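You operate a simulated robot arm through the tools that you are given. There is no shell and no other tool. Be economical: measure what you need, move in short steps, check, and stop when the job is done.

You are at the controls of a simulated robot arm. One attempt, no reset.

TASK
Put things in order on the counter under the picture. At the end: the brown carton (marked "POLISH") stands on top of the purple shut box of dryer sheets; the purple bottle (marked "TILE") stands where the grey-banded bundle stood; the grey-banded bundle stands where the brown carton stood; the grey spring clip (marked "1000 g") from the counter under the picture is on the grey tray; whatever was shut is shut again. Leave all else as you found it, and nothing knocked over.

The check looks at the end state, three seconds after you hand in, the way a careful person would. Anything else that was tipped, shoved, dropped, spilled or broken makes it a failure.

THE ROBOT
A 7-joint arm with a two-finger parallel gripper, fixed in place. Base frame: the origin is at the foot of the arm, x ahead of it, y to its left, z up; the work surface is at about z = 0. Units: m, degrees, N and s.
With the tool pointing down near the work surface it reaches from about 0.22 to 0.58 m from the base axis. Its first joint turns from -66.0 to 66.0 degrees. Payload 2.5 kg.
The tool frame sits at the grasp point between the pads (the TCP): z along the fingers, y along the line on which they close. The tips reach 0.023 m beyond it. The gripper opens to 0.094 m. The fingers are 0.038 m wide and 0.01 m thick; the gripper's body (0.054 by 0.096 m) begins 0.039 m behind the TCP.
Orientation is that of the tool frame in the base frame, as a unit quaternion [x, y, z, w]. With the fingers straight down and closing along the base's y, the tool's x points along the base's -x, its y along +y and its z along -z.

THE INTERFACE
- The arm moves only by the tool jog_arm. Its argument "targets" is a list that holds one entry, the list of rows, each a list of 7 numbers: the shift along the tool's x, y, z in mm, then the turn, a rotation vector about the tool's x, y, z in degrees, then the closure, from 0 (fully open) to 1 (shut). In form: [[[x, y, z, rx, ry, rz, fingers], ...]]. A call has 1 to 10 rows; each row is the pose to reach, as a shift and turn from the pose commanded when the call began, along the tool's axes at that moment. Rows are played at 5 a second. More than 0.05 m and 8.6 degrees between two rows, or a gripper value outside its range, and nothing of the call is played. A pose out of reach is approached as far as the arm can. The call stops where the force on the tool passes 40 N (or 10 N more than at its start, if that is more) or the arm is blocked; 0.2 s more then pass. The fingers move at their own pace (about 0.108 m/s each) and stop on an object; they squeeze with about 36 N. The grip force told is the motor's: it shows also when the fingers shut on nothing. Time passes only in rows, and 0.2 s behind the last, so rows that repeat a pose let the fingers close. The reply holds the time, the measured pose of the TCP, the force on the tool along the base axes, the opening and the grip force, in the units named above and with some noise.
- Cameras (640 x 400 px; columns grow to the right, rows downward): "scene" is fixed at [0.1251, -0.4137, 0.5353]; the picture's right is [0.77, -0.64, 0.00], its down [-0.41, -0.50, -0.76] and it looks along [0.49, 0.59, -0.65] (base axes); focal length 231 px, centre (320, 200). "wrist" rides on the gripper at [-0.039, 0, -0.044] in the tool frame; the picture's right is [0.00, -1.00, 0.00], its down [0.97, 0.00, -0.24] and it looks along [0.24, 0.00, 0.97] (tool axes); focal length 218 px, centre (320, 200).
- snapshot(camera): a new picture of that camera. It takes no simulated time.
- probe_pixels(camera, pixels): for up to 12 pixels [column, row] of the newest picture of that camera ("zoom" is the newest enlarged one), the place [x, y, z] in the base frame of the surface seen there, good to about 0.003 m. It takes no simulated time.
- enlarge(camera, box): a new picture of the part [left, top, right, bottom] of that camera's present view, enlarged. It takes no simulated time.
- sign_off(): hands the job in; it is judged then, once.

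Work in short steps. Measure before you move; look again where a grasp or a placing could have gone wrong, and mend it. You have 80 turns and 54 pictures in all, those below and enlarged ones among them. Open the gripper and draw the arm clear of the work before you hand the job in, unless the task says otherwise; then end with one line.

The tools are called after "Emit:" by a JSON object that holds its "api" and its "payload". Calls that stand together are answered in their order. jog_arm: Moves the arm, as the interface text tells. Its arguments: {"type":"object","properties":{"targets":{"type":"array","items":{"type":"array","items":{"type":"array","items":{"type":"number"}}}}},"required":["targets"]} The other tools are called the same way: snapshot (camera) takes a picture; probe_pixels (camera, pixels) gives the place of the surface under pixels of a picture; enlarge (camera, box) takes an enlarged picture of a part of a camera's view; sign_off () hands the job in.

At the start:

```text
time: 0.0
eef_pos: [0.3126, -0.0921, 0.3429]
ee_rot: [0.0, 1.0, 0.0, 0.0]
ft_force: [-0.5, 0.1, -0.6]
opening: 0.0938
finger_force: 0.0
```

scene: 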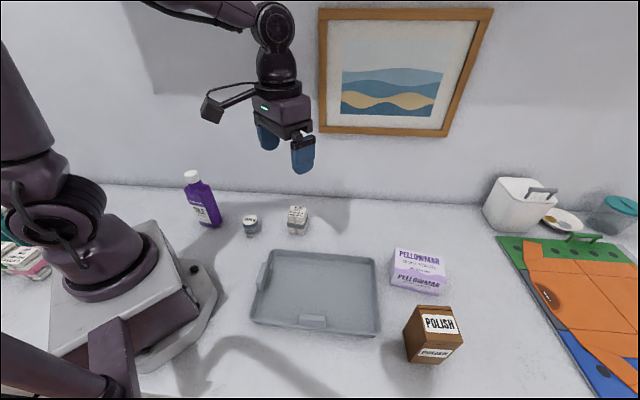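
wrist: 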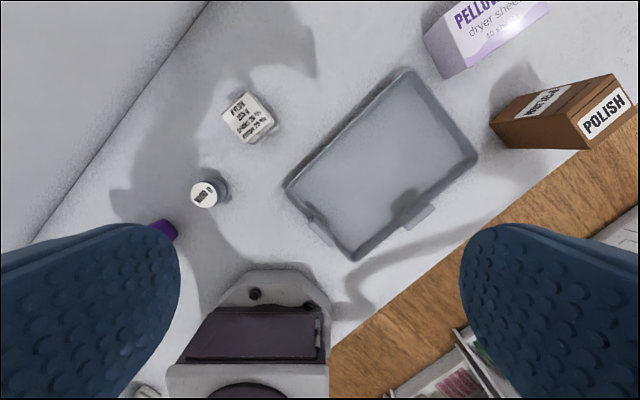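

The scene shows the bottle (200,200), a small grey item (250,225), a bundle (297,220), the tray, the purple box (418,270) and the carton (433,335). I'll enlarge to identify them.

Emit:
{"api": "enlarge", "payload": {"camera": "scene", "box": [170, 160, 330, 260]}}

Emit:
{"api": "enlarge", "payload": {"camera": "scene", "box": [360, 230, 488, 370]}}

Emit:
{"api": "enlarge", "payload": {"camera": "wrist", "box": [160, 60, 320, 240]}}

```text
4.00 times, centred on (250, 210) of scene
```

zoom: 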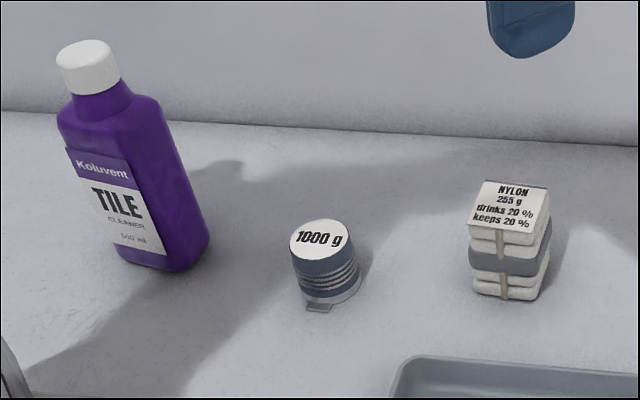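

```text
2.86 times, centred on (424, 300) of scene
```

zoom: 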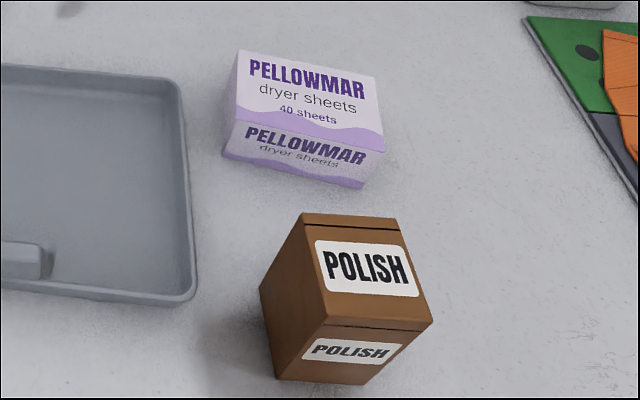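

```text
2.22 times, centred on (240, 150) of wrist
```

zoom: 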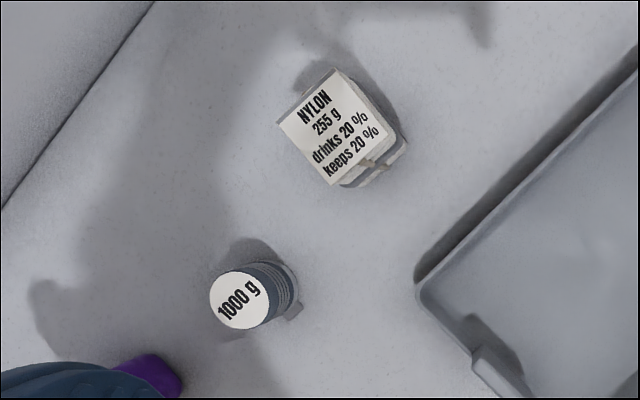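

I'll measure the objects: bottle, clip, bundle, tray corners, box and carton corners.

Emit:
{"api": "probe_pixels", "payload": {"camera": "scene", "pixels": [[391, 286], [396, 249], [438, 257], [445, 277], [440, 293], [393, 268], [421, 305], [459, 310], [467, 342], [442, 345], [407, 338], [413, 354]]}}

Emit:
{"api": "probe_pixels", "payload": {"camera": "scene", "pixels": [[290, 206], [306, 207], [304, 219], [289, 216], [291, 232], [303, 234], [250, 219], [243, 220], [257, 218], [250, 237], [247, 233], [254, 233]]}}

Emit:
{"api": "probe_pixels", "payload": {"camera": "scene", "pixels": [[191, 174], [186, 189], [208, 188], [202, 226], [214, 227], [222, 219], [191, 220], [320, 290], [270, 252], [376, 259], [378, 334], [253, 320]]}}

Emit:
{"api": "probe_pixels", "payload": {"camera": "wrist", "pixels": [[221, 117], [244, 92], [272, 121], [247, 143], [192, 195], [217, 195], [204, 183], [205, 207], [400, 68], [478, 158], [355, 260], [287, 185]]}}

```text
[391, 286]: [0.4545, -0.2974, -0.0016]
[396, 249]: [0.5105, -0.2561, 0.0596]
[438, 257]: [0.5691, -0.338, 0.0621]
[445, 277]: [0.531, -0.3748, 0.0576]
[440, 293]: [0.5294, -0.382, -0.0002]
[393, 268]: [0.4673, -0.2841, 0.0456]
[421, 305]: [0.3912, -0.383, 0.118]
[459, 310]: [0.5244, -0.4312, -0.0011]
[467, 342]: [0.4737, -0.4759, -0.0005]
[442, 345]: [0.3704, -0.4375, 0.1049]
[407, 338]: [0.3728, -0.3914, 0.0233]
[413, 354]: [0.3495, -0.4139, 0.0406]
```

```text
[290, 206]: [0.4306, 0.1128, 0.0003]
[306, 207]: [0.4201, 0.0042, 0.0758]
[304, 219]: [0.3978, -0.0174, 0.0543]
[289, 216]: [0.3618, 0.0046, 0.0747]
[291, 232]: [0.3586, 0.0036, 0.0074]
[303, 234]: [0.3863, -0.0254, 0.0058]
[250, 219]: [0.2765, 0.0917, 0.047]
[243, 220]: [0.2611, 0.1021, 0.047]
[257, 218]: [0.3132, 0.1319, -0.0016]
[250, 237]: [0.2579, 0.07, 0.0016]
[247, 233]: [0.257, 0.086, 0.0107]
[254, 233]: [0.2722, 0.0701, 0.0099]
```

```text
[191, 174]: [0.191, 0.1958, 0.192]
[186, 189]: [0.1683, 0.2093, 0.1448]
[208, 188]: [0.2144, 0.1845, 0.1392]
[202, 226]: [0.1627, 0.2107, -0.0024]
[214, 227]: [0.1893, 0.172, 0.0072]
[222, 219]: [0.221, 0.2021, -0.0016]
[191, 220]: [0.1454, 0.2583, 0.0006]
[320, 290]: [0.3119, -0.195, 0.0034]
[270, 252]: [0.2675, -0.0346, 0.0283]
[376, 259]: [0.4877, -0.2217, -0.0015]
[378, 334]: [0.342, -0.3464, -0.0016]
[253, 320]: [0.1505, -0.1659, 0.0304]
```

```text
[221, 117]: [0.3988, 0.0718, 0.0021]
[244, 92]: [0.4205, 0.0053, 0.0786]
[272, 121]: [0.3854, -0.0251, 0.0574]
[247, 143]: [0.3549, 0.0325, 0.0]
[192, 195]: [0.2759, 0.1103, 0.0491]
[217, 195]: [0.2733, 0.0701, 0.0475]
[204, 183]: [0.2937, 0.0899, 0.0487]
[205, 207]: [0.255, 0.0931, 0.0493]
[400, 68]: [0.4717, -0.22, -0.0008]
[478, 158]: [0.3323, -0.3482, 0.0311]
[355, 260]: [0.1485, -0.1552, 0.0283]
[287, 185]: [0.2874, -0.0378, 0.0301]
```

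Clip is at about (0.273, 0.090), top z 0.048, Ø about 0.04. I move above it at z≈0.19 and look.

Emit:
{"api": "jog_arm", "payload": {"targets": [[[10, 45, 38, 0, 0, 0, 0], [20, 90, 76, 0, 0, 0, 0], [30, 135, 114, 0, 0, 0, 0], [39, 182, 150, 0, 0, 0, 0], [39, 182, 150, 0, 0, 0, 0]]]}}

Emit:
{"api": "snapshot", "payload": {"camera": "wrist"}}

```text
refused: row 1 steps farther than a row can; nothing moved
```

```text
48 pictures are left
```

wrist: 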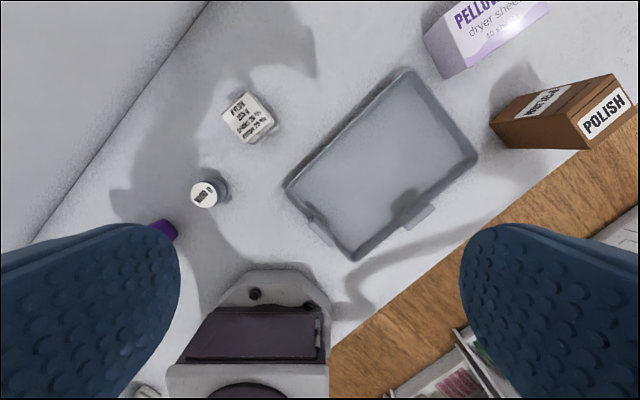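

Steps were too long (50 mm total limit); I retry with more rows.

Emit:
{"api": "jog_arm", "payload": {"targets": [[[6, 30, 25, 0, 0, 0, 0], [13, 61, 50, 0, 0, 0, 0], [19, 91, 75, 0, 0, 0, 0], [26, 121, 100, 0, 0, 0, 0], [33, 152, 125, 0, 0, 0, 0], [39, 182, 150, 0, 0, 0, 0], [39, 182, 150, 0, 0, 0, 0]]]}}

Emit:
{"api": "snapshot", "payload": {"camera": "wrist"}}

```text
time: 1.6
eef_pos: [0.2721, 0.0885, 0.1942]
ee_rot: [0.0, 1.0, 0.0, -0.001]
ft_force: [-0.5, -0.1, 0.4]
opening: 0.094
finger_force: 0.1
```

```text
47 pictures are left
```

wrist: 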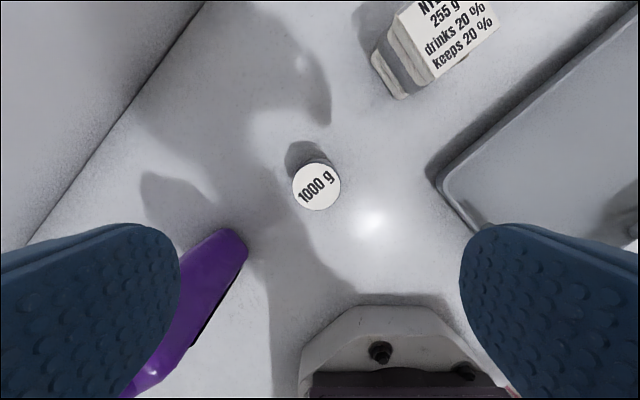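

Clip at pixel (316,186). I probe its rim for an exact centre, plus the bottle's edge near (225,260).

Emit:
{"api": "probe_pixels", "payload": {"camera": "wrist", "pixels": [[294, 186], [338, 186], [316, 165], [316, 207], [246, 250], [225, 230], [215, 260]]}}

Emit:
{"api": "enlarge", "payload": {"camera": "scene", "box": [170, 160, 330, 260]}}

```text
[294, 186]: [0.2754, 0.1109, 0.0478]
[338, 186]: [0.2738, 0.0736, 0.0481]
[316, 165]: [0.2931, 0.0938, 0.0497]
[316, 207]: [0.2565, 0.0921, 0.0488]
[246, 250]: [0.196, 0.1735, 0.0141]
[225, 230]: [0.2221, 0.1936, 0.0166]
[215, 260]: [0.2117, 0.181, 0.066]
```

```text
4.00 times, centred on (250, 210) of scene
```

zoom: 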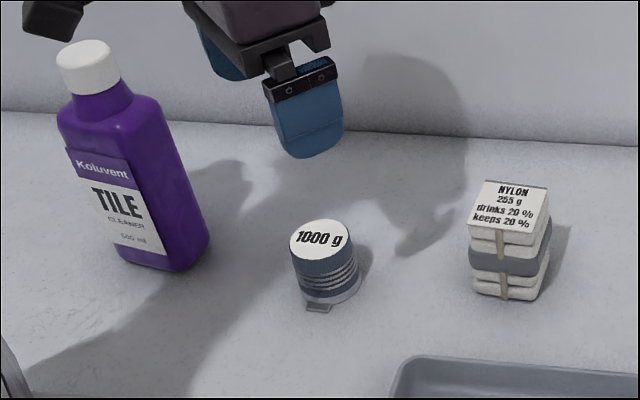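

Centre (0.275, 0.092), Ø 0.038. I descend to z≈0.032 with fingers at ~0.07, then close.

Emit:
{"api": "jog_arm", "payload": {"targets": [[[-1, 2, 40, 0, 0, 0, 0.25], [-1, 2, 80, 0, 0, 0, 0.25], [-1, 2, 120, 0, 0, 0, 0.25], [-1, 2, 145, 0, 0, 0, 0.25], [-1, 2, 161, 0, 0, 0, 0.25], [-1, 2, 161, 0, 0, 0, 0.25], [-1, 2, 161, 0, 0, 0, 0.7], [-1, 2, 161, 0, 0, 0, 0.7], [-1, 2, 161, 0, 0, 0, 0.7]]]}}

```text
time: 3.6
eef_pos: [0.2744, 0.0876, 0.0317]
ee_rot: [0.001, 1.0, 0.001, 0.0]
ft_force: [-0.2, 0.7, 0.9]
opening: 0.0451
finger_force: 36.2
```

Gripped at 0.045 (likely the base ring). I lift a little and look.

Emit:
{"api": "jog_arm", "payload": {"targets": [[[0, 0, -20, 0, 0, 0, 0.7], [0, 0, -50, 0, 0, 0, 0.7], [0, 0, -80, 0, 0, 0, 0.7]]]}}

Emit:
{"api": "enlarge", "payload": {"camera": "scene", "box": [170, 120, 330, 260]}}

```text
time: 4.4
eef_pos: [0.2767, 0.0908, 0.1124]
ee_rot: [0.0, 1.0, 0.0, 0.0]
ft_force: [0.2, 1.1, -1.9]
opening: 0.045
finger_force: 35.8
```

```text
2.86 times, centred on (250, 190) of scene
```

zoom: 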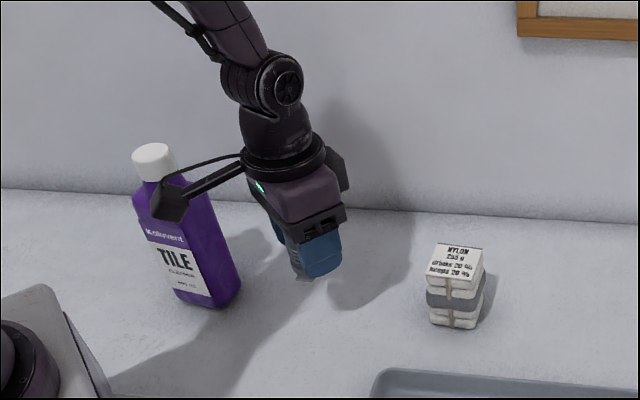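

The clip is held. A sensor block on a rod sticks out of the wrist at zoom (170,205); I probe it so I can keep it clear of things, and look at the tray for the place.

Emit:
{"api": "probe_pixels", "payload": {"camera": "zoom", "pixels": [[170, 205], [158, 208], [180, 212], [165, 190], [205, 178], [306, 278], [305, 200]]}}

Emit:
{"api": "probe_pixels", "payload": {"camera": "scene", "pixels": [[280, 280], [320, 270], [360, 290], [300, 305], [312, 318], [265, 262], [262, 270], [340, 300]]}}

```text
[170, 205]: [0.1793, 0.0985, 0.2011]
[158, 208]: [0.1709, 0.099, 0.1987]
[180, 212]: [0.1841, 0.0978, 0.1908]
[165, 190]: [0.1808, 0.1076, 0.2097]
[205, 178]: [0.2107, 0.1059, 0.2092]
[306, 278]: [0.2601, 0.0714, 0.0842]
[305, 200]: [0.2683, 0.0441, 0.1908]
```

```text
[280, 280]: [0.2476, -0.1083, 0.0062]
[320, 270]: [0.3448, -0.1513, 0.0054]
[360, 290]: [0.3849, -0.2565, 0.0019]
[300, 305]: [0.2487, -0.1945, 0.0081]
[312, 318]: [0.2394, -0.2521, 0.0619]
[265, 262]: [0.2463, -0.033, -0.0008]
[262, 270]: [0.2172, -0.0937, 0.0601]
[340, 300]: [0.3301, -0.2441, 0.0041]
```

Tray interior centre is ~(0.31,-0.19), floor z≈0.005. I carry the clip to (0.32,-0.17) and lower to just above.

Emit:
{"api": "jog_arm", "payload": {"targets": [[[-7, -44, 0, 0, 0, 0, 0.7], [-15, -88, 0, 0, 0, 0, 0.7], [-22, -132, 0, 0, 0, 0, 0.7], [-30, -176, 0, 0, 0, 0, 0.7], [-38, -220, 0, 0, 0, 0, 0.7], [-44, -262, 0, 0, 0, 0, 0.7], [-44, -262, 30, 0, 0, 0, 0.7], [-44, -262, 55, 0, 0, 0, 0.7], [-44, -262, 66, 0, 0, 0, 0.7], [-44, -262, 66, 0, 0, 0, 0.7]]]}}

Emit:
{"api": "enlarge", "payload": {"camera": "scene", "box": [240, 220, 400, 350]}}

```text
time: 6.6
eef_pos: [0.3203, -0.1712, 0.0473]
ee_rot: [-0.001, 1.0, 0.0, 0.0]
ft_force: [0.6, -1.0, -1.4]
opening: 0.045
finger_force: 36.4
```

```text
3.08 times, centred on (320, 285) of scene
```

zoom: 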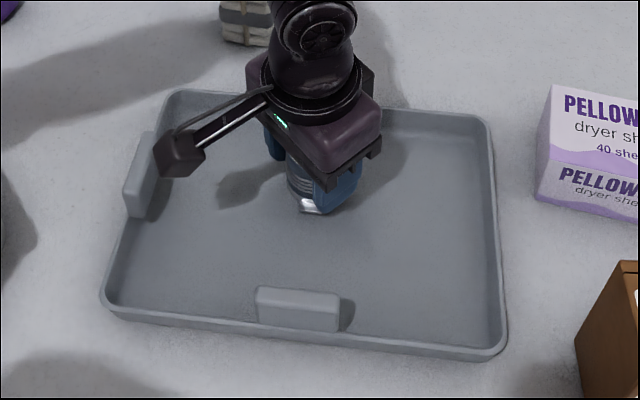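

Clip is ~10 mm above the tray floor. I lower in small steps and read the force.

Emit:
{"api": "jog_arm", "payload": {"targets": [[[0, 0, 4, 0, 0, 0, 0.7], [0, 0, 7, 0, 0, 0, 0.7], [0, 0, 9.5, 0, 0, 0, 0.7], [0, 0, 9.5, 0, 0, 0, 0.7]]]}}

```text
time: 7.6
eef_pos: [0.3183, -0.172, 0.0363]
ee_rot: [0.001, 1.0, 0.0, 0.0]
ft_force: [0.0, -0.1, -1.2]
opening: 0.0453
finger_force: 36.4
```

Emit:
{"api": "jog_arm", "payload": {"targets": [[[0, 0, 1.5, 0, 0, 0, 0.7], [0, 0, 3, 0, 0, 0, 0.7], [0, 0, 3, 0, 0, 0, 0.7]]]}}

```text
time: 8.4
eef_pos: [0.3198, -0.1721, 0.0352]
ee_rot: [0.0, 1.0, 0.0, 0.001]
ft_force: [-2.4, -2.1, 25.4]
opening: 0.0453
finger_force: 35.6
```

Contact (25 N up). I open slowly and then rise.

Emit:
{"api": "jog_arm", "payload": {"targets": [[[0, 0, 2, 0, 0, 0, 0.7], [0, 0, 1, 0, 0, 0, 0.25], [0, 0, 1, 0, 0, 0, 0.15], [0, 0, -40, 0, 0, 0, 0.15], [0, 0, -80, 0, 0, 0, 0.15], [0, 0, -120, 0, 0, 0, 0.15], [0, 0, -160, 0, 0, 0, 0.0]]]}}

Emit:
{"api": "snapshot", "payload": {"camera": "scene"}}

```text
time: 10.0
eef_pos: [0.3192, -0.1701, 0.1942]
ee_rot: [0.0, 1.0, -0.001, 0.0]
ft_force: [0.0, -0.2, 0.7]
opening: 0.094
finger_force: 0.1
```

```text
43 pictures are left
```

scene: 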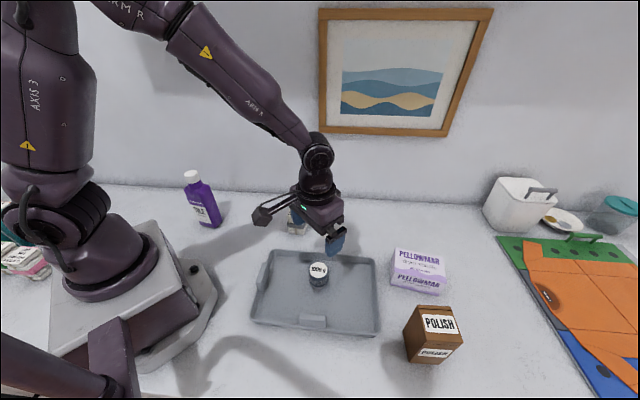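

Clip stands in the tray. Now I go up and toward the carton, turning the tool 45° so its approach is radial, and look.

Emit:
{"api": "jog_arm", "payload": {"targets": [[[-7, -24, -24, 0, 0, 7.5, 0], [-14, -48, -48, 0, 0, 15, 0], [-21, -72, -72, 0, 0, 22.5, 0], [-28, -96, -90, 0, 0, 30, 0], [-35, -120, -105, 0, 0, 37.5, 0], [-42, -150, -120, 0, 0, 45, 0], [-42, -150, -120, 0, 0, 45, 0]]]}}

Emit:
{"api": "snapshot", "payload": {"camera": "wrist"}}

```text
time: 11.6
eef_pos: [0.3624, -0.3197, 0.3137]
ee_rot: [0.383, 0.924, -0.001, -0.001]
ft_force: [-0.8, -0.3, -0.1]
opening: 0.0938
finger_force: 0.1
```

```text
42 pictures are left
```

wrist: 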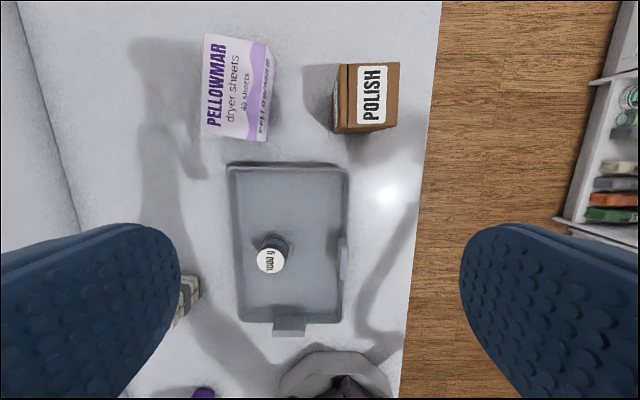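

Both carton and box look nearly aligned with the tool. I probe the corners.

Emit:
{"api": "probe_pixels", "payload": {"camera": "wrist", "pixels": [[349, 66], [398, 64], [395, 123], [347, 125], [338, 66], [335, 132], [395, 130], [340, 95], [372, 95]]}}

Emit:
{"api": "probe_pixels", "payload": {"camera": "wrist", "pixels": [[206, 37], [254, 42], [246, 136], [203, 132], [268, 44], [266, 142], [230, 90], [300, 130]]}}

Emit:
{"api": "enlarge", "payload": {"camera": "wrist", "box": [190, 20, 430, 170]}}

```text
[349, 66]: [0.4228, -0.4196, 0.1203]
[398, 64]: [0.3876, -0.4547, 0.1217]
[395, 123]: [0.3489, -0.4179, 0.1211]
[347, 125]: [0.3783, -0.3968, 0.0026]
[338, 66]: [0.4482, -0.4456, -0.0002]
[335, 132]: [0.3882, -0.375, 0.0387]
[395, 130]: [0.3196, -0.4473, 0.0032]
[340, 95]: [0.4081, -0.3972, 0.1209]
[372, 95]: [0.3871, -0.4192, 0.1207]
```

```text
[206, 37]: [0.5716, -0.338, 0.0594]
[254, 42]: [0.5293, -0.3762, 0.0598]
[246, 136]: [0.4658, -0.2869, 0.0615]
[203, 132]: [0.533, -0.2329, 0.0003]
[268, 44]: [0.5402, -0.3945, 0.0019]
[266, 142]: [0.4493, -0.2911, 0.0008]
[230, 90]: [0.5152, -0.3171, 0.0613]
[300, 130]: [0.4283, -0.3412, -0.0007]
```

```text
2.67 times, centred on (310, 95) of wrist
```

zoom: 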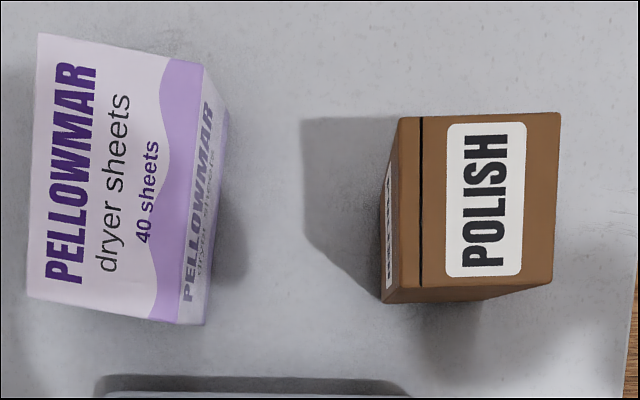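

I probe the carton's top corners in the zoom, just inside the edges, and its lower edges.

Emit:
{"api": "probe_pixels", "payload": {"camera": "zoom", "pixels": [[404, 122], [555, 118], [546, 276], [402, 282], [392, 284], [425, 292], [412, 200], [394, 200], [387, 220], [553, 200], [475, 118], [475, 280]]}}

Emit:
{"api": "probe_pixels", "payload": {"camera": "zoom", "pixels": [[44, 38], [200, 66], [176, 318], [34, 292], [30, 296], [200, 190], [118, 180]]}}

```text
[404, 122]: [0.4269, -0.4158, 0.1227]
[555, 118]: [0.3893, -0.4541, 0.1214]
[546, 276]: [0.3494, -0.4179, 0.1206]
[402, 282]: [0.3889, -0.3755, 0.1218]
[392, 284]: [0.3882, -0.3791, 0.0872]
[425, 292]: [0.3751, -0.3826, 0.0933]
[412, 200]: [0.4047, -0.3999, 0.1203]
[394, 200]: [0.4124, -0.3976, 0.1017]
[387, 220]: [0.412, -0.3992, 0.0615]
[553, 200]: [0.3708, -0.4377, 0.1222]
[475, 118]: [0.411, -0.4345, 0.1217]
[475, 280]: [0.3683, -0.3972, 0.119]
```

```text
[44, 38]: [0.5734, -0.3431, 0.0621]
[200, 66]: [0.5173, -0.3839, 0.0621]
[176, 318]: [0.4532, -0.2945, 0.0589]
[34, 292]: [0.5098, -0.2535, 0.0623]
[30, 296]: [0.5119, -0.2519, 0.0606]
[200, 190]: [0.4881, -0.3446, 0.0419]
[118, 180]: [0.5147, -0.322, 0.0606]
```

Carton: 57 mm square, height 0.121, centre (0.389,-0.4165), at 45°. Box top: centre (0.5135,-0.319), z 0.061. I look closely at the carton's seam lines.

Emit:
{"api": "enlarge", "payload": {"camera": "scene", "box": [395, 295, 475, 370]}}

```text
5.33 times, centred on (435, 332) of scene
```

zoom: 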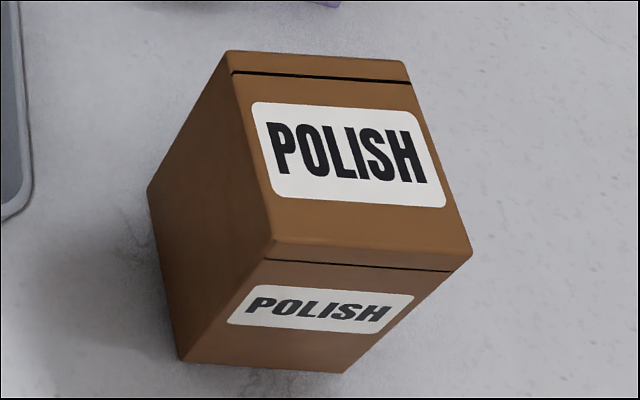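

Seams are only lines near the top; gripping at z≈0.088 works. I move above the carton to z≈0.16 first.

Emit:
{"api": "jog_arm", "payload": {"targets": [[[-22, -12, 30, 0, 0, 0, 0], [-44, -24, 60, 0, 0, 0, 0], [-66, -36, 90, 0, 0, 0, 0], [-88, -48, 120, 0, 0, 0, 0], [-88, -48, 154, 0, 0, 0, 0], [-88, -48, 154, 0, 0, 0, 0]]]}}

Emit:
{"api": "snapshot", "payload": {"camera": "wrist"}}

```text
time: 13.0
eef_pos: [0.3876, -0.4158, 0.1587]
ee_rot: [0.383, 0.924, 0.0, 0.001]
ft_force: [0.6, 0.0, -0.1]
opening: 0.094
finger_force: 0.1
```

```text
39 pictures are left
```

wrist: 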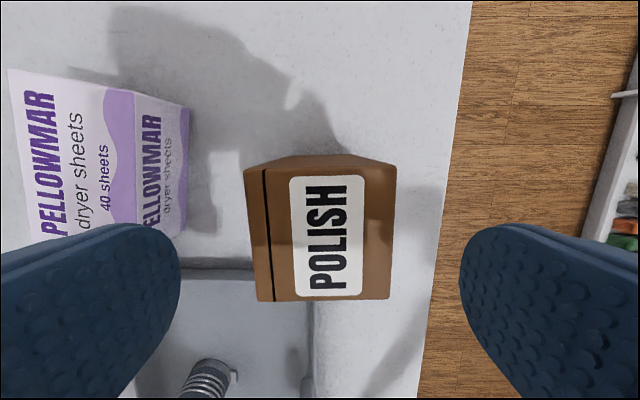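

Carton centred (320,230) between fingers. Descend 71 mm and close.

Emit:
{"api": "jog_arm", "payload": {"targets": [[[0, 0, 30, 0, 0, 0, 0], [0, 0, 55, 0, 0, 0, 0], [0, 0, 71, 0, 0, 0, 0], [0, 0, 71, 0, 0, 0, 0], [0, 0, 71, 0, 0, 0, 0.5], [0, 0, 71, 0, 0, 0, 0.6], [0, 0, 71, 0, 0, 0, 0.6]]]}}

```text
time: 14.6
eef_pos: [0.3902, -0.4165, 0.0889]
ee_rot: [0.382, 0.924, 0.0, 0.0]
ft_force: [-0.4, -1.1, -0.6]
opening: 0.0597
finger_force: 35.6
```

Gripped (0.0597). Lift 105 mm and read.

Emit:
{"api": "jog_arm", "payload": {"targets": [[[0, 0, -15, 0, 0, 0, 0.6], [0, 0, -45, 0, 0, 0, 0.6], [0, 0, -75, 0, 0, 0, 0.6], [0, 0, -105, 0, 0, 0, 0.6]]]}}

```text
time: 15.6
eef_pos: [0.3891, -0.4194, 0.1932]
ee_rot: [0.383, 0.924, 0.0, 0.0]
ft_force: [0.1, -0.2, -2.5]
opening: 0.0599
finger_force: 35.7
```

Held. I move it over the box to (0.506,-0.308), turning 9.6° to align.

Emit:
{"api": "jog_arm", "payload": {"targets": [[[-1, 40, 0, 0, 0, 2.4, 0.6], [-3, 80, 0, 0, 0, 4.8, 0.6], [-4, 120, 0, 0, 0, 7.2, 0.6], [-6, 159, 0, 0, 0, 9.6, 0.6], [-6, 159, 0, 0, 0, 9.6, 0.6]]]}}

Emit:
{"api": "snapshot", "payload": {"camera": "wrist"}}

Emit:
{"api": "enlarge", "payload": {"camera": "scene", "box": [340, 180, 500, 320]}}

```text
time: 16.8
eef_pos: [0.5052, -0.3099, 0.1959]
ee_rot: [0.459, 0.888, 0.0, 0.001]
ft_force: [0.5, -0.1, -1.4]
opening: 0.0598
finger_force: 36.0
```

```text
38 pictures are left
```

wrist: 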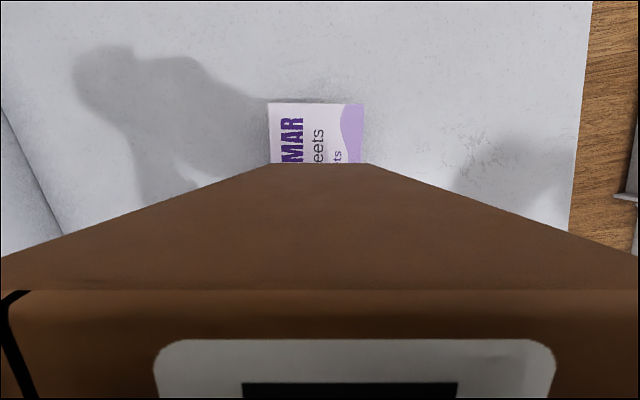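

```text
2.86 times, centred on (420, 250) of scene
```

zoom: 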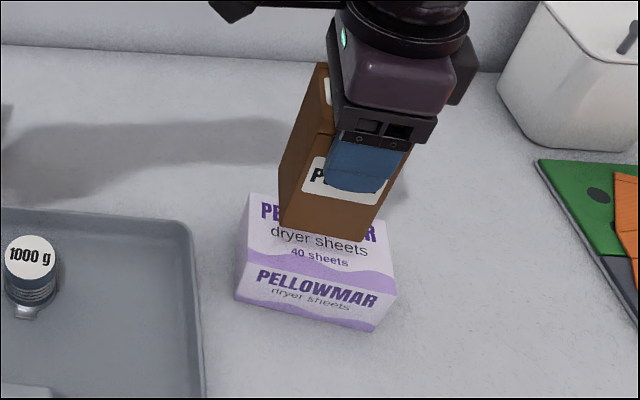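

Aligned over the box. Shift 6 mm outward and lower to about 4 mm above its top.

Emit:
{"api": "jog_arm", "payload": {"targets": [[[-3, 0, 15, 0, 0, 0, 0.6], [-6, 0, 30, 0, 0, 0, 0.6], [-6, 0, 38, 0, 0, 0, 0.6], [-6, 0, 38, 0, 0, 0, 0.6]]]}}

Emit:
{"api": "enlarge", "payload": {"camera": "scene", "box": [370, 200, 470, 310]}}

```text
time: 17.8
eef_pos: [0.5097, -0.3139, 0.1573]
ee_rot: [0.458, 0.889, -0.001, 0.0]
ft_force: [-0.7, 0.2, -3.0]
opening: 0.0597
finger_force: 35.6
```

```text
3.64 times, centred on (420, 255) of scene
```

zoom: 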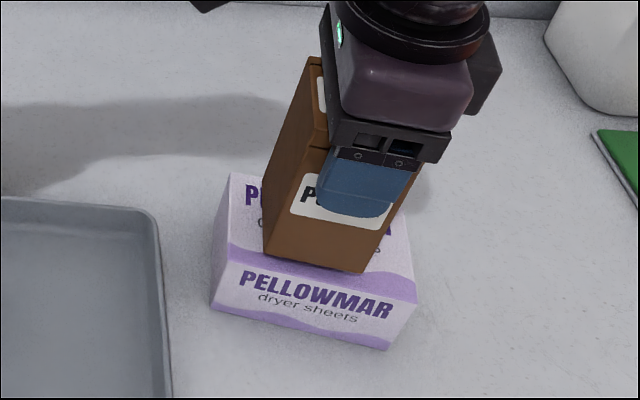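

I verify the margins by probing the carton's lower edge and the box's front top edge.

Emit:
{"api": "probe_pixels", "payload": {"camera": "zoom", "pixels": [[266, 247], [361, 267], [310, 255], [226, 245], [240, 262], [410, 296], [325, 280], [232, 182], [400, 215]]}}

```text
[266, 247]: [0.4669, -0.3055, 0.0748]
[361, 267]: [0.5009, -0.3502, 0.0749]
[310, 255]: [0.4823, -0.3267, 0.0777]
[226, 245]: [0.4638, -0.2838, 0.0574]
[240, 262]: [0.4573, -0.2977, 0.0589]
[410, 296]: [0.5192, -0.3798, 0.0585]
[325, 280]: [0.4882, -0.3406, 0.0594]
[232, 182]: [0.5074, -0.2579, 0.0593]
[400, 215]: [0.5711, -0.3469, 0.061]
```

Centred in the short axis, 11 mm inward in the long axis: fully supported. Lower in small steps to contact.

Emit:
{"api": "jog_arm", "payload": {"targets": [[[0, 0, 3, 0, 0, 0, 0.6], [0, 0, 5, 0, 0, 0, 0.6], [0, 0, 6.5, 0, 0, 0, 0.6], [0, 0, 6.5, 0, 0, 0, 0.6]]]}}

```text
time: 18.8
eef_pos: [0.5087, -0.3129, 0.1481]
ee_rot: [0.458, 0.889, 0.0, 0.0]
ft_force: [0.5, 0.5, -2.4]
opening: 0.0597
finger_force: 36.2
```

Emit:
{"api": "jog_arm", "payload": {"targets": [[[0, 0, 1, 0, 0, 0, 0.6], [0, 0, 2, 0, 0, 0, 0.6], [0, 0, 2, 0, 0, 0, 0.6]]]}}

```text
time: 19.6
eef_pos: [0.5074, -0.3144, 0.1482]
ee_rot: [0.458, 0.889, 0.0, 0.001]
ft_force: [-2.8, 3.3, 10.8]
opening: 0.0597
finger_force: 35.9
```

Contact (force went from -2 to +11 N). Release gently and rise.

Emit:
{"api": "jog_arm", "payload": {"targets": [[[0, 0, -0.5, 0, 0, 0, 0.5], [0, 0, -0.5, 0, 0, 0, 0.2], [0, 0, -0.5, 0, 0, 0, 0], [0, 0, -0.5, 0, 0, 0, 0], [0, 0, -30, 0, 0, 0, 0], [0, 0, -70, 0, 0, 0, 0], [0, 0, -110, 0, 0, 0, 0], [0, 0, -140, 0, 0, 0, 0]]]}}

Emit:
{"api": "snapshot", "payload": {"camera": "scene"}}

```text
time: 21.4
eef_pos: [0.4949, -0.2996, 0.2841]
ee_rot: [0.459, 0.889, 0.001, -0.001]
ft_force: [0.1, -0.6, -0.2]
opening: 0.0941
finger_force: 0.1
out of reach, approached as far as the arm can: row 7, 8
```

```text
35 pictures are left
```

scene: 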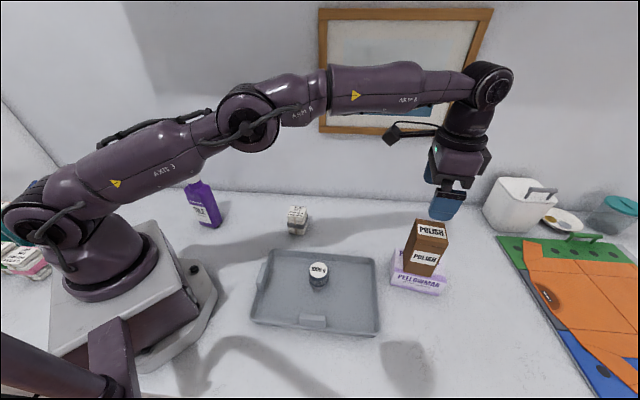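

Carton stands on the box. Next the bundle near (0.388,-0.008): I move above it at the same height with the tool at 45° yaw.

Emit:
{"api": "jog_arm", "payload": {"targets": [[[43, 11, 0, 0, 0, -2, 0], [86, 22, 0, 0, 0, -4, 0], [129, 33, 0, 0, 0, -6, 0], [172, 45, 0, 0, 0, -8, 0], [215, 56, 0, 0, 0, -9.6, 0], [258, 67, 15, 0, 0, -9.6, 0], [300, 79, 30, 0, 0, -9.6, 0], [300, 79, 30, 0, 0, -9.6, 0]]]}}

Emit:
{"api": "snapshot", "payload": {"camera": "wrist"}}

```text
time: 23.2
eef_pos: [0.3871, -0.0095, 0.2525]
ee_rot: [0.383, 0.924, 0.0, 0.001]
ft_force: [-0.5, 0.5, -0.6]
opening: 0.0938
finger_force: 0.0
```

```text
34 pictures are left
```

wrist: 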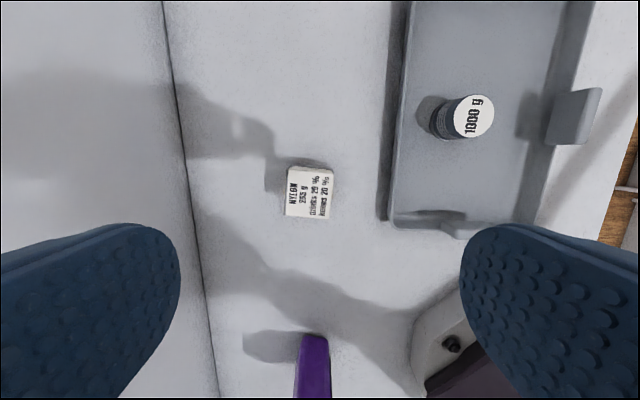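

Bundle at (310,192), nearly aligned. I enlarge to measure it.

Emit:
{"api": "enlarge", "payload": {"camera": "wrist", "box": [260, 150, 360, 235]}}

Emit:
{"api": "probe_pixels", "payload": {"camera": "wrist", "pixels": [[195, 200], [215, 200], [382, 200], [312, 350], [180, 100]]}}

```text
4.71 times, centred on (310, 192) of wrist
```

zoom: 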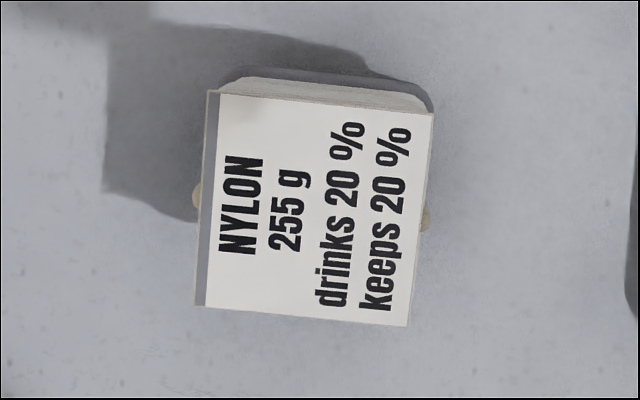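

```text
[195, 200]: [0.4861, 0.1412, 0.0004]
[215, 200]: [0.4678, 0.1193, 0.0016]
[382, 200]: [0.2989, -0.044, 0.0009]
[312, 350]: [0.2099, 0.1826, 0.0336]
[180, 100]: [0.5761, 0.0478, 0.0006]
```

Probe its top corners.

Emit:
{"api": "probe_pixels", "payload": {"camera": "zoom", "pixels": [[213, 97], [428, 116], [404, 321], [199, 301], [315, 210], [195, 200], [426, 220]]}}

```text
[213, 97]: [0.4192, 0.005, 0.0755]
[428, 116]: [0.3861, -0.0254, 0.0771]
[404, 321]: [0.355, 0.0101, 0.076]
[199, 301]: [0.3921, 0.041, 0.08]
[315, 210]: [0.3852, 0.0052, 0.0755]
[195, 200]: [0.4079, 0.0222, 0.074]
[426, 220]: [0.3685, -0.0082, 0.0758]
```

Bundle centre (0.388,0.008), 46 mm square, top 0.077, turned ~3.5° from the tool. I descend to z≈0.05 and close.

Emit:
{"api": "jog_arm", "payload": {"targets": [[[6, 7, 40, 0, 0, 1.7, 0], [12, 13, 80, 0, 0, 3.5, 0], [12, 13, 120, 0, 0, 3.5, 0], [12, 13, 160, 0, 0, 3.5, 0], [12, 13, 185, 0, 0, 3.5, 0], [12, 13, 202, 0, 0, 3.5, 0], [12, 13, 202, 0, 0, 3.5, 0], [12, 13, 202, 0, 0, 3.5, 0.6], [12, 13, 202, 0, 0, 3.5, 0.6], [12, 13, 202, 0, 0, 3.5, 0.6]]]}}

Emit:
{"api": "enlarge", "payload": {"camera": "scene", "box": [240, 160, 360, 260]}}

```text
time: 25.4
eef_pos: [0.388, 0.0066, 0.0528]
ee_rot: [0.411, 0.912, -0.001, 0.0]
ft_force: [0.7, -0.2, 0.6]
opening: 0.0538
finger_force: 36.2
```

```text
4.00 times, centred on (300, 210) of scene
```

zoom: 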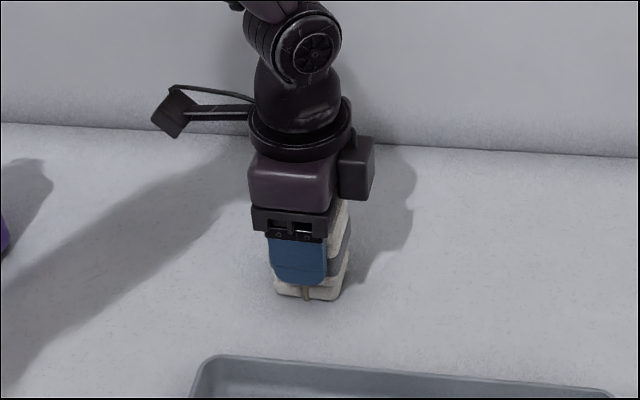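

Gripped. Lift 90 mm.

Emit:
{"api": "jog_arm", "payload": {"targets": [[[0, 0, -15, 0, 0, 0, 0.6], [0, 0, -50, 0, 0, 0, 0.6], [0, 0, -90, 0, 0, 0, 0.6], [0, 0, -90, 0, 0, 0, 0.6]]]}}

Emit:
{"api": "enlarge", "payload": {"camera": "scene", "box": [240, 130, 360, 260]}}

```text
time: 26.4
eef_pos: [0.3878, 0.0066, 0.1408]
ee_rot: [0.411, 0.911, 0.0, 0.0]
ft_force: [0.2, -0.1, -2.1]
opening: 0.0537
finger_force: 36.3
```

```text
3.08 times, centred on (300, 195) of scene
```

zoom: 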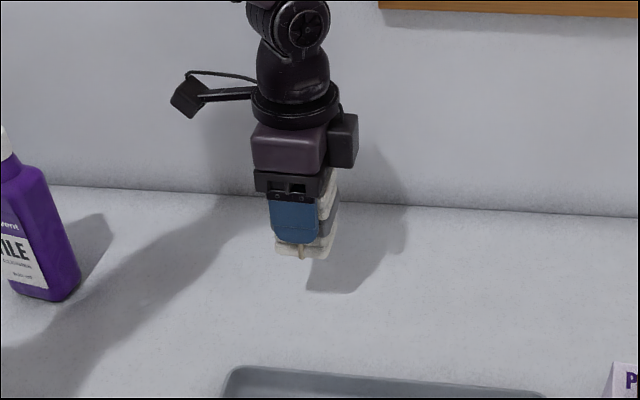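

Held whole. I carry it by a bent path (x≈0.33 past the stacked carton) to above the carton's old place (0.389,-0.4165).

Emit:
{"api": "jog_arm", "payload": {"targets": [[[-19, -43.5, 0, 0, 0, 0, 0.6], [-38, -87, 0, 0, 0, 0, 0.6], [-61, -127, 0, 0, 0, 0, 0.6], [-92, -161.6, 0, 0, 0, 0, 0.6], [-126.5, -192, 0, 0, 0, 0, 0.6], [-162, -221, 0, 0, 0, -1, 0.6], [-200.5, -244, 0, 0, 0, -2, 0.6], [-242.7, -261.6, 0, 0, 0, -3, 0.6], [-283, -273, 0, 0, 0, -3.5, 0.6], [-318.6, -280.7, 0, 0, 0, -3.5, 0.6]]]}}

Emit:
{"api": "snapshot", "payload": {"camera": "scene"}}

```text
time: 28.6
eef_pos: [0.3856, -0.4157, 0.1402]
ee_rot: [0.383, 0.924, 0.001, -0.001]
ft_force: [-0.4, -0.1, -1.3]
opening: 0.0535
finger_force: 35.9
```

```text
30 pictures are left
```

scene: 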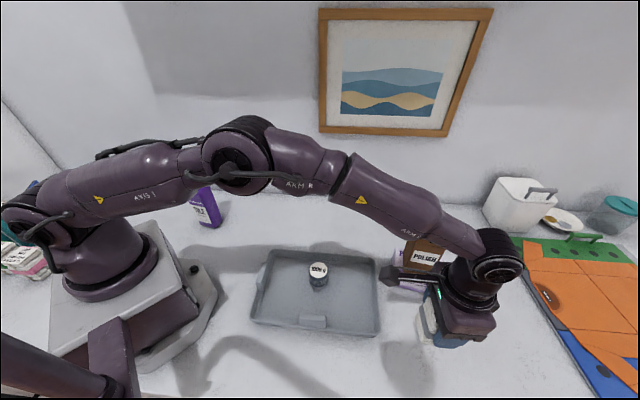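

Lower 82 mm, then creep.

Emit:
{"api": "jog_arm", "payload": {"targets": [[[-2, 1, 30, 0, 0, 0, 0.6], [-2, 1, 60, 0, 0, 0, 0.6], [-2, 1, 76, 0, 0, 0, 0.6], [-2, 1, 83, 0, 0, 0, 0.6], [-2, 1, 85.5, 0, 0, 0, 0.6], [-2, 1, 85.5, 0, 0, 0, 0.6]]]}}

```text
time: 30.0
eef_pos: [0.3893, -0.4178, 0.0566]
ee_rot: [0.383, 0.924, 0.0, -0.001]
ft_force: [1.0, 0.4, -1.9]
opening: 0.0539
finger_force: 35.9
```

Emit:
{"api": "jog_arm", "payload": {"targets": [[[0, 0, 1.5, 0, 0, 0, 0.6], [0, 0, 3, 0, 0, 0, 0.6], [0, 0, 4.5, 0, 0, 0, 0.6], [0, 0, 4.5, 0, 0, 0, 0.6]]]}}

```text
time: 31.0
eef_pos: [0.3894, -0.4177, 0.0534]
ee_rot: [0.383, 0.924, 0.001, 0.0]
ft_force: [-2.2, 2.7, 5.4]
opening: 0.0534
finger_force: 36.3
```

Contact begins (+5 N). Release and rise.

Emit:
{"api": "jog_arm", "payload": {"targets": [[[0, 0, 4.5, 0, 0, 0, 0.4], [0, 0, 4.5, 0, 0, 0, 0.2], [0, 0, 4.5, 0, 0, 0, 0], [0, 0, 4.5, 0, 0, 0, 0], [0, 0, -30, 0, 0, 0, 0], [0, 0, -70, 0, 0, 0, 0], [0, 0, -110, 0, 0, 0, 0], [0, 0, -150, 0, 0, 0, 0], [40, 0, -170, 0, 0, 0, 0], [80, 0, -190, 0, 0, 0, 0]]]}}

Emit:
{"api": "snapshot", "payload": {"camera": "scene"}}

Emit:
{"api": "snapshot", "payload": {"camera": "wrist"}}

```text
time: 33.2
eef_pos: [0.3303, -0.3594, 0.2431]
ee_rot: [0.383, 0.924, 0.0, 0.0]
ft_force: [-0.5, 0.3, -0.2]
opening: 0.094
finger_force: 0.1
```

```text
29 pictures are left
```

scene: 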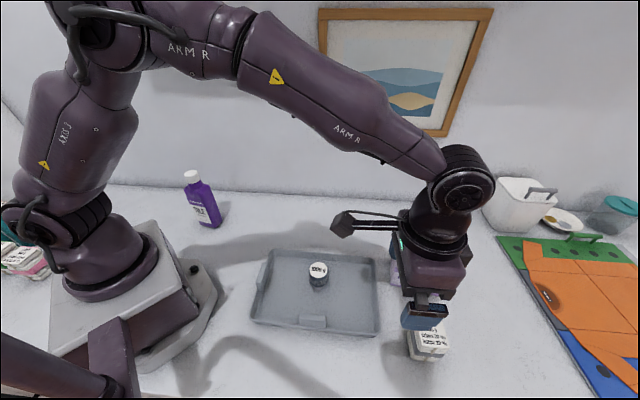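

```text
28 pictures are left
```

wrist: 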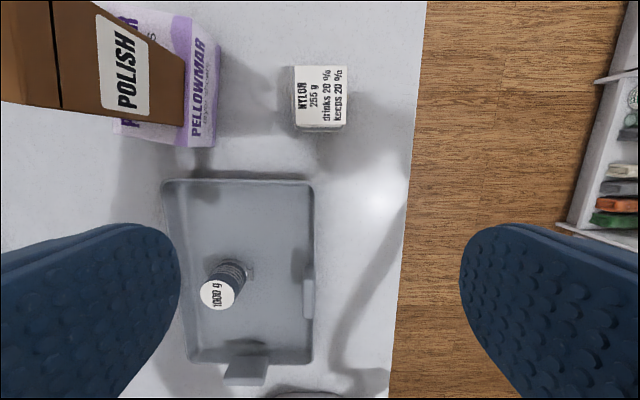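

Bundle stands at the carton's old place. Now I head for the bottle, rising and turning the tool back to yaw 0.

Emit:
{"api": "jog_arm", "payload": {"targets": [[[37, 26, -12, 0, 0, -5, 0], [74, 52, -24, 0, 0, -10, 0], [111, 78, -36, 0, 0, -15, 0], [148, 104, -48, 0, 0, -20, 0], [185, 130, -60, 0, 0, -25, 0], [222, 156, -72, 0, 0, -30, 0], [259, 182, -84, 0, 0, -35, 0], [296, 208, -96, 0, 0, -40, 0], [333, 234, -108, 0, 0, -45, 0], [370, 260, -115, 0, 0, -45, 0]]]}}

Emit:
{"api": "snapshot", "payload": {"camera": "wrist"}}

```text
time: 35.4
eef_pos: [0.254, 0.0866, 0.3545]
ee_rot: [0.0, 1.0, 0.0, 0.0]
ft_force: [-0.4, -0.3, -1.2]
opening: 0.0941
finger_force: 0.1
```

```text
27 pictures are left
```

wrist: 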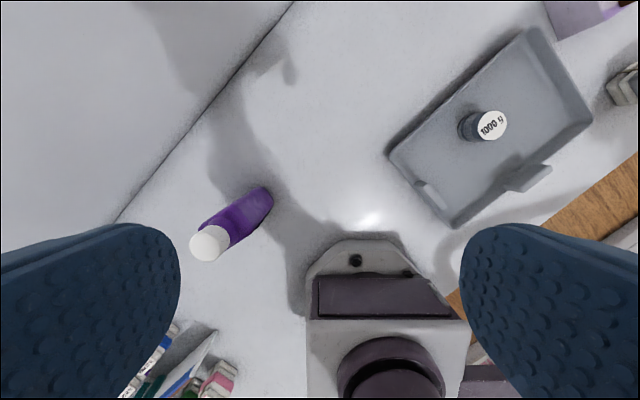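

Cap at (209,243). I enlarge and probe the bottle; other goods lie at (170,370), which I must keep clear of.

Emit:
{"api": "enlarge", "payload": {"camera": "wrist", "box": [170, 170, 290, 280]}}

Emit:
{"api": "probe_pixels", "payload": {"camera": "wrist", "pixels": [[209, 243], [192, 243], [226, 243], [209, 228], [209, 259], [206, 220], [265, 190], [270, 200], [258, 190], [178, 330], [205, 335], [140, 200]]}}

```text
3.64 times, centred on (230, 225) of wrist
```

zoom: 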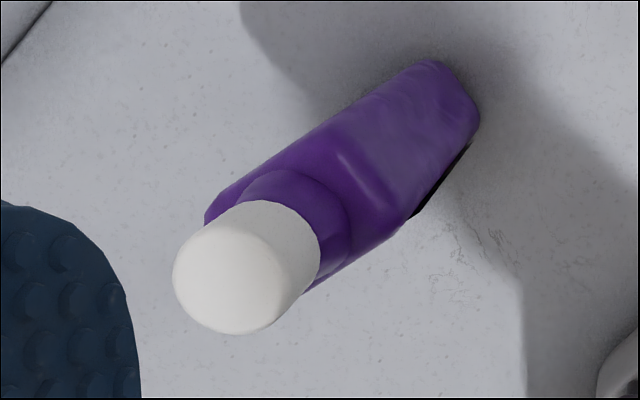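

```text
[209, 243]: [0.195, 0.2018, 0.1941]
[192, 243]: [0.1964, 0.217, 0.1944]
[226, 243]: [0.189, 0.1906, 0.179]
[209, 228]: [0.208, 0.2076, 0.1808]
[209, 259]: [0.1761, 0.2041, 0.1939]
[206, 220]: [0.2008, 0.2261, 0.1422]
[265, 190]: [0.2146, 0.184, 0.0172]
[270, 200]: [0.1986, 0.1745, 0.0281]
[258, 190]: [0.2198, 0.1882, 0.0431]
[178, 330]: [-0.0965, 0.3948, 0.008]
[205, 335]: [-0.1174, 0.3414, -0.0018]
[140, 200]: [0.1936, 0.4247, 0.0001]
```

Cap centre ≈(0.193,0.204), Ø 34 mm, top z 0.194; shoulder at 0.145. I will grip the cap from above; first move above it at z≈0.25.

Emit:
{"api": "jog_arm", "payload": {"targets": [[[15, 29, 26, 0, 0, 0, 0], [30, 58, 52, 0, 0, 0, 0], [45, 87, 78, 0, 0, 0, 0], [61, 117, 100, 0, 0, 0, 0], [61, 117, 100, 0, 0, 0, 0]]]}}

Emit:
{"api": "snapshot", "payload": {"camera": "wrist"}}

Emit:
{"api": "snapshot", "payload": {"camera": "scene"}}

```text
time: 36.6
eef_pos: [0.1969, 0.2003, 0.2534]
ee_rot: [0.0, 1.0, -0.001, 0.0]
ft_force: [-0.1, 0.1, 0.1]
opening: 0.094
finger_force: 0.0
```

```text
25 pictures are left
```

wrist: 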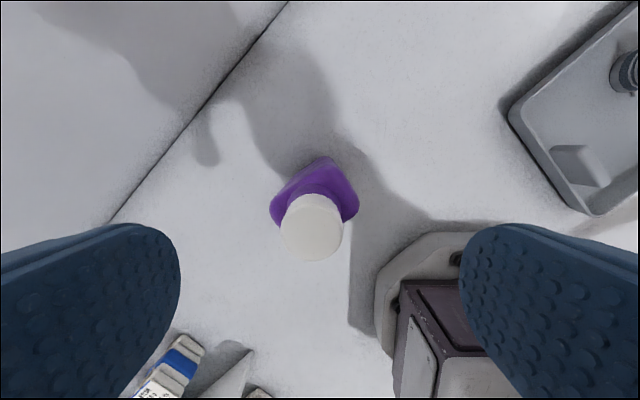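

```text
24 pictures are left
```

scene: 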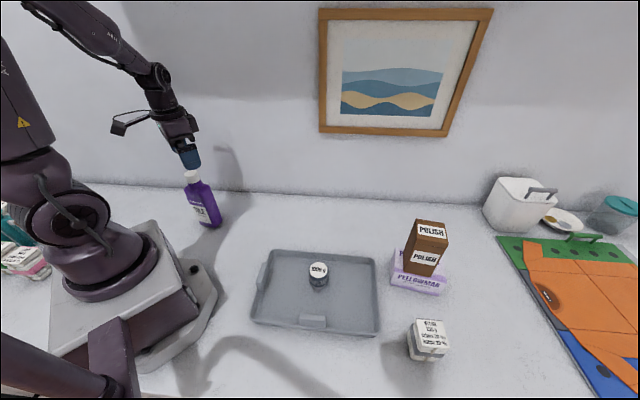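

Cap at (312,228). I probe cap rim and the base parts under the right finger.

Emit:
{"api": "probe_pixels", "payload": {"camera": "wrist", "pixels": [[282, 228], [341, 228], [312, 205], [312, 259], [312, 232], [273, 212], [322, 160], [355, 208], [430, 290], [450, 360], [400, 260]]}}

```text
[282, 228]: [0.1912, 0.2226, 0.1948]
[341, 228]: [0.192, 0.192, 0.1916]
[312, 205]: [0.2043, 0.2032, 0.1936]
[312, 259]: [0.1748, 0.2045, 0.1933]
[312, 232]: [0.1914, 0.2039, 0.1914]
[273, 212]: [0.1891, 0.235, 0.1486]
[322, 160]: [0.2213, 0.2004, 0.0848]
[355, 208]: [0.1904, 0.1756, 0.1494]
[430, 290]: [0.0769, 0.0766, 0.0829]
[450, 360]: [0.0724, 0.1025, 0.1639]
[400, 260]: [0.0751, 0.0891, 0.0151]
```

Cap centre ≈(0.191,0.205). I descend to z≈0.183 and close on the cap.

Emit:
{"api": "jog_arm", "payload": {"targets": [[[3, 2, 25, 0, 0, 0, 0], [5, 4, 50, 0, 0, 0, 0], [5, 4, 70, 0, 0, 0, 0], [5, 4, 70, 0, 0, 0, 0], [5, 4, 70, 0, 0, 0, 0.5], [5, 4, 70, 0, 0, 0, 0.8], [5, 4, 70, 0, 0, 0, 0.8], [5, 4, 70, 0, 0, 0, 0.8]]]}}

Emit:
{"api": "enlarge", "payload": {"camera": "scene", "box": [140, 100, 260, 250]}}

```text
time: 38.4
eef_pos: [0.1904, 0.2058, 0.1851]
ee_rot: [0.0, 1.0, 0.0, 0.0]
ft_force: [0.5, 0.8, -0.2]
opening: 0.0332
finger_force: 36.4
```

```text
2.67 times, centred on (200, 175) of scene
```

zoom: 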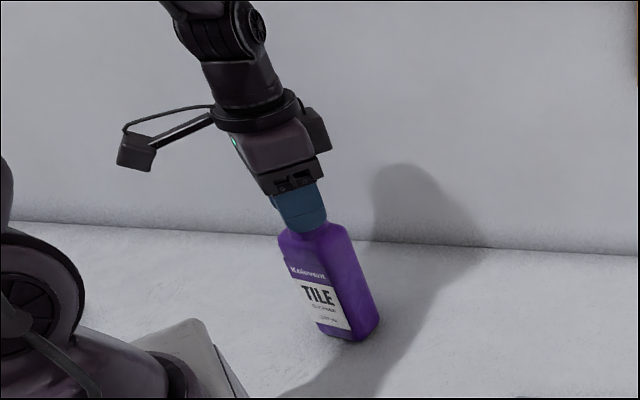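

Cap gripped at 33 mm. Lift 20 mm and see if the body follows.

Emit:
{"api": "jog_arm", "payload": {"targets": [[[0, 0, -8, 0, 0, 0, 0.8], [0, 0, -20, 0, 0, 0, 0.8], [0, 0, -20, 0, 0, 0, 0.8]]]}}

Emit:
{"api": "enlarge", "payload": {"camera": "scene", "box": [140, 100, 260, 250]}}

```text
time: 39.2
eef_pos: [0.1888, 0.2069, 0.2068]
ee_rot: [0.001, 1.0, 0.0, -0.001]
ft_force: [-0.2, -0.2, -6.0]
opening: 0.033
finger_force: 36.2
```

```text
2.67 times, centred on (200, 175) of scene
```

zoom: 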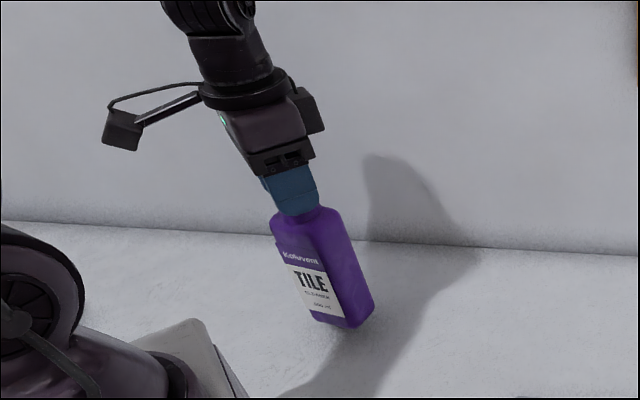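

The whole bottle lifts (6 N). I carry it low and gently toward (0.388,0.008).

Emit:
{"api": "jog_arm", "payload": {"targets": [[[-10, -10, -12, 0, 0, 0, 0.8], [-35, -35, -25, 0, 0, 0, 0.8], [-60, -60, -25, 0, 0, 0, 0.8], [-85, -85, -25, 0, 0, 0, 0.8], [-110, -110, -25, 0, 0, 0, 0.8], [-135, -135, -25, 0, 0, 0, 0.8], [-160, -160, -25, 0, 0, 0, 0.8], [-182, -182, -25, 0, 0, 0, 0.8], [-197, -197, -25, 0, 0, 0, 0.8], [-197, -197, -25, 0, 0, 0, 0.8]]]}}

Emit:
{"api": "enlarge", "payload": {"camera": "scene", "box": [220, 100, 380, 260]}}

```text
time: 41.4
eef_pos: [0.3842, 0.0056, 0.232]
ee_rot: [-0.001, 1.0, 0.0, -0.001]
ft_force: [-0.7, -0.4, -5.6]
opening: 0.0331
finger_force: 35.9
```

```text
2.50 times, centred on (300, 180) of scene
```

zoom: 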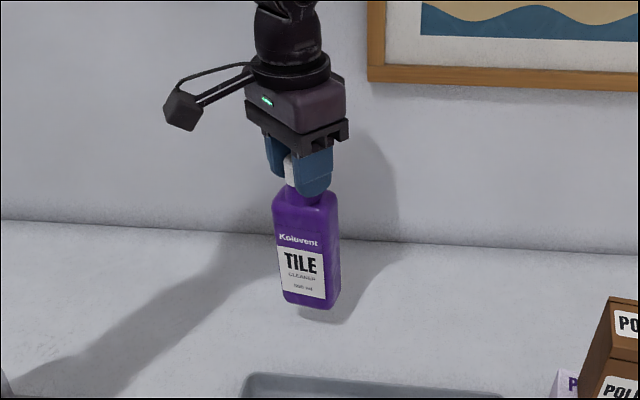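

Hanging upright. Lower 42 mm with a small correction.

Emit:
{"api": "jog_arm", "payload": {"targets": [[[-2, 1, 15, 0, 0, 0, 0.8], [-2, 1, 30, 0, 0, 0, 0.8], [-2, 1, 38, 0, 0, 0, 0.8], [-2, 1, 42, 0, 0, 0, 0.8], [-2, 1, 42, 0, 0, 0, 0.8]]]}}

Emit:
{"api": "enlarge", "payload": {"camera": "scene", "box": [250, 130, 350, 260]}}

```text
time: 42.6
eef_pos: [0.3866, 0.0087, 0.1906]
ee_rot: [0.0, 1.0, -0.001, -0.001]
ft_force: [0.5, 0.2, -5.0]
opening: 0.0333
finger_force: 36.1
```

```text
3.08 times, centred on (300, 195) of scene
```

zoom: 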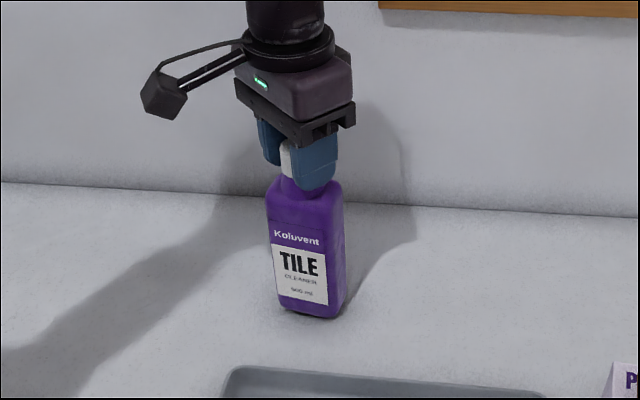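

Just above the counter; creep down until contact.

Emit:
{"api": "jog_arm", "payload": {"targets": [[[0, 0, 1.5, 0, 0, 0, 0.8], [0, 0, 3, 0, 0, 0, 0.8], [0, 0, 4, 0, 0, 0, 0.8], [0, 0, 4, 0, 0, 0, 0.8]]]}}

```text
time: 43.6
eef_pos: [0.3872, 0.0097, 0.1854]
ee_rot: [0.0, 1.0, 0.0, 0.0]
ft_force: [-1.5, -1.3, 3.9]
opening: 0.0332
finger_force: 35.6
```

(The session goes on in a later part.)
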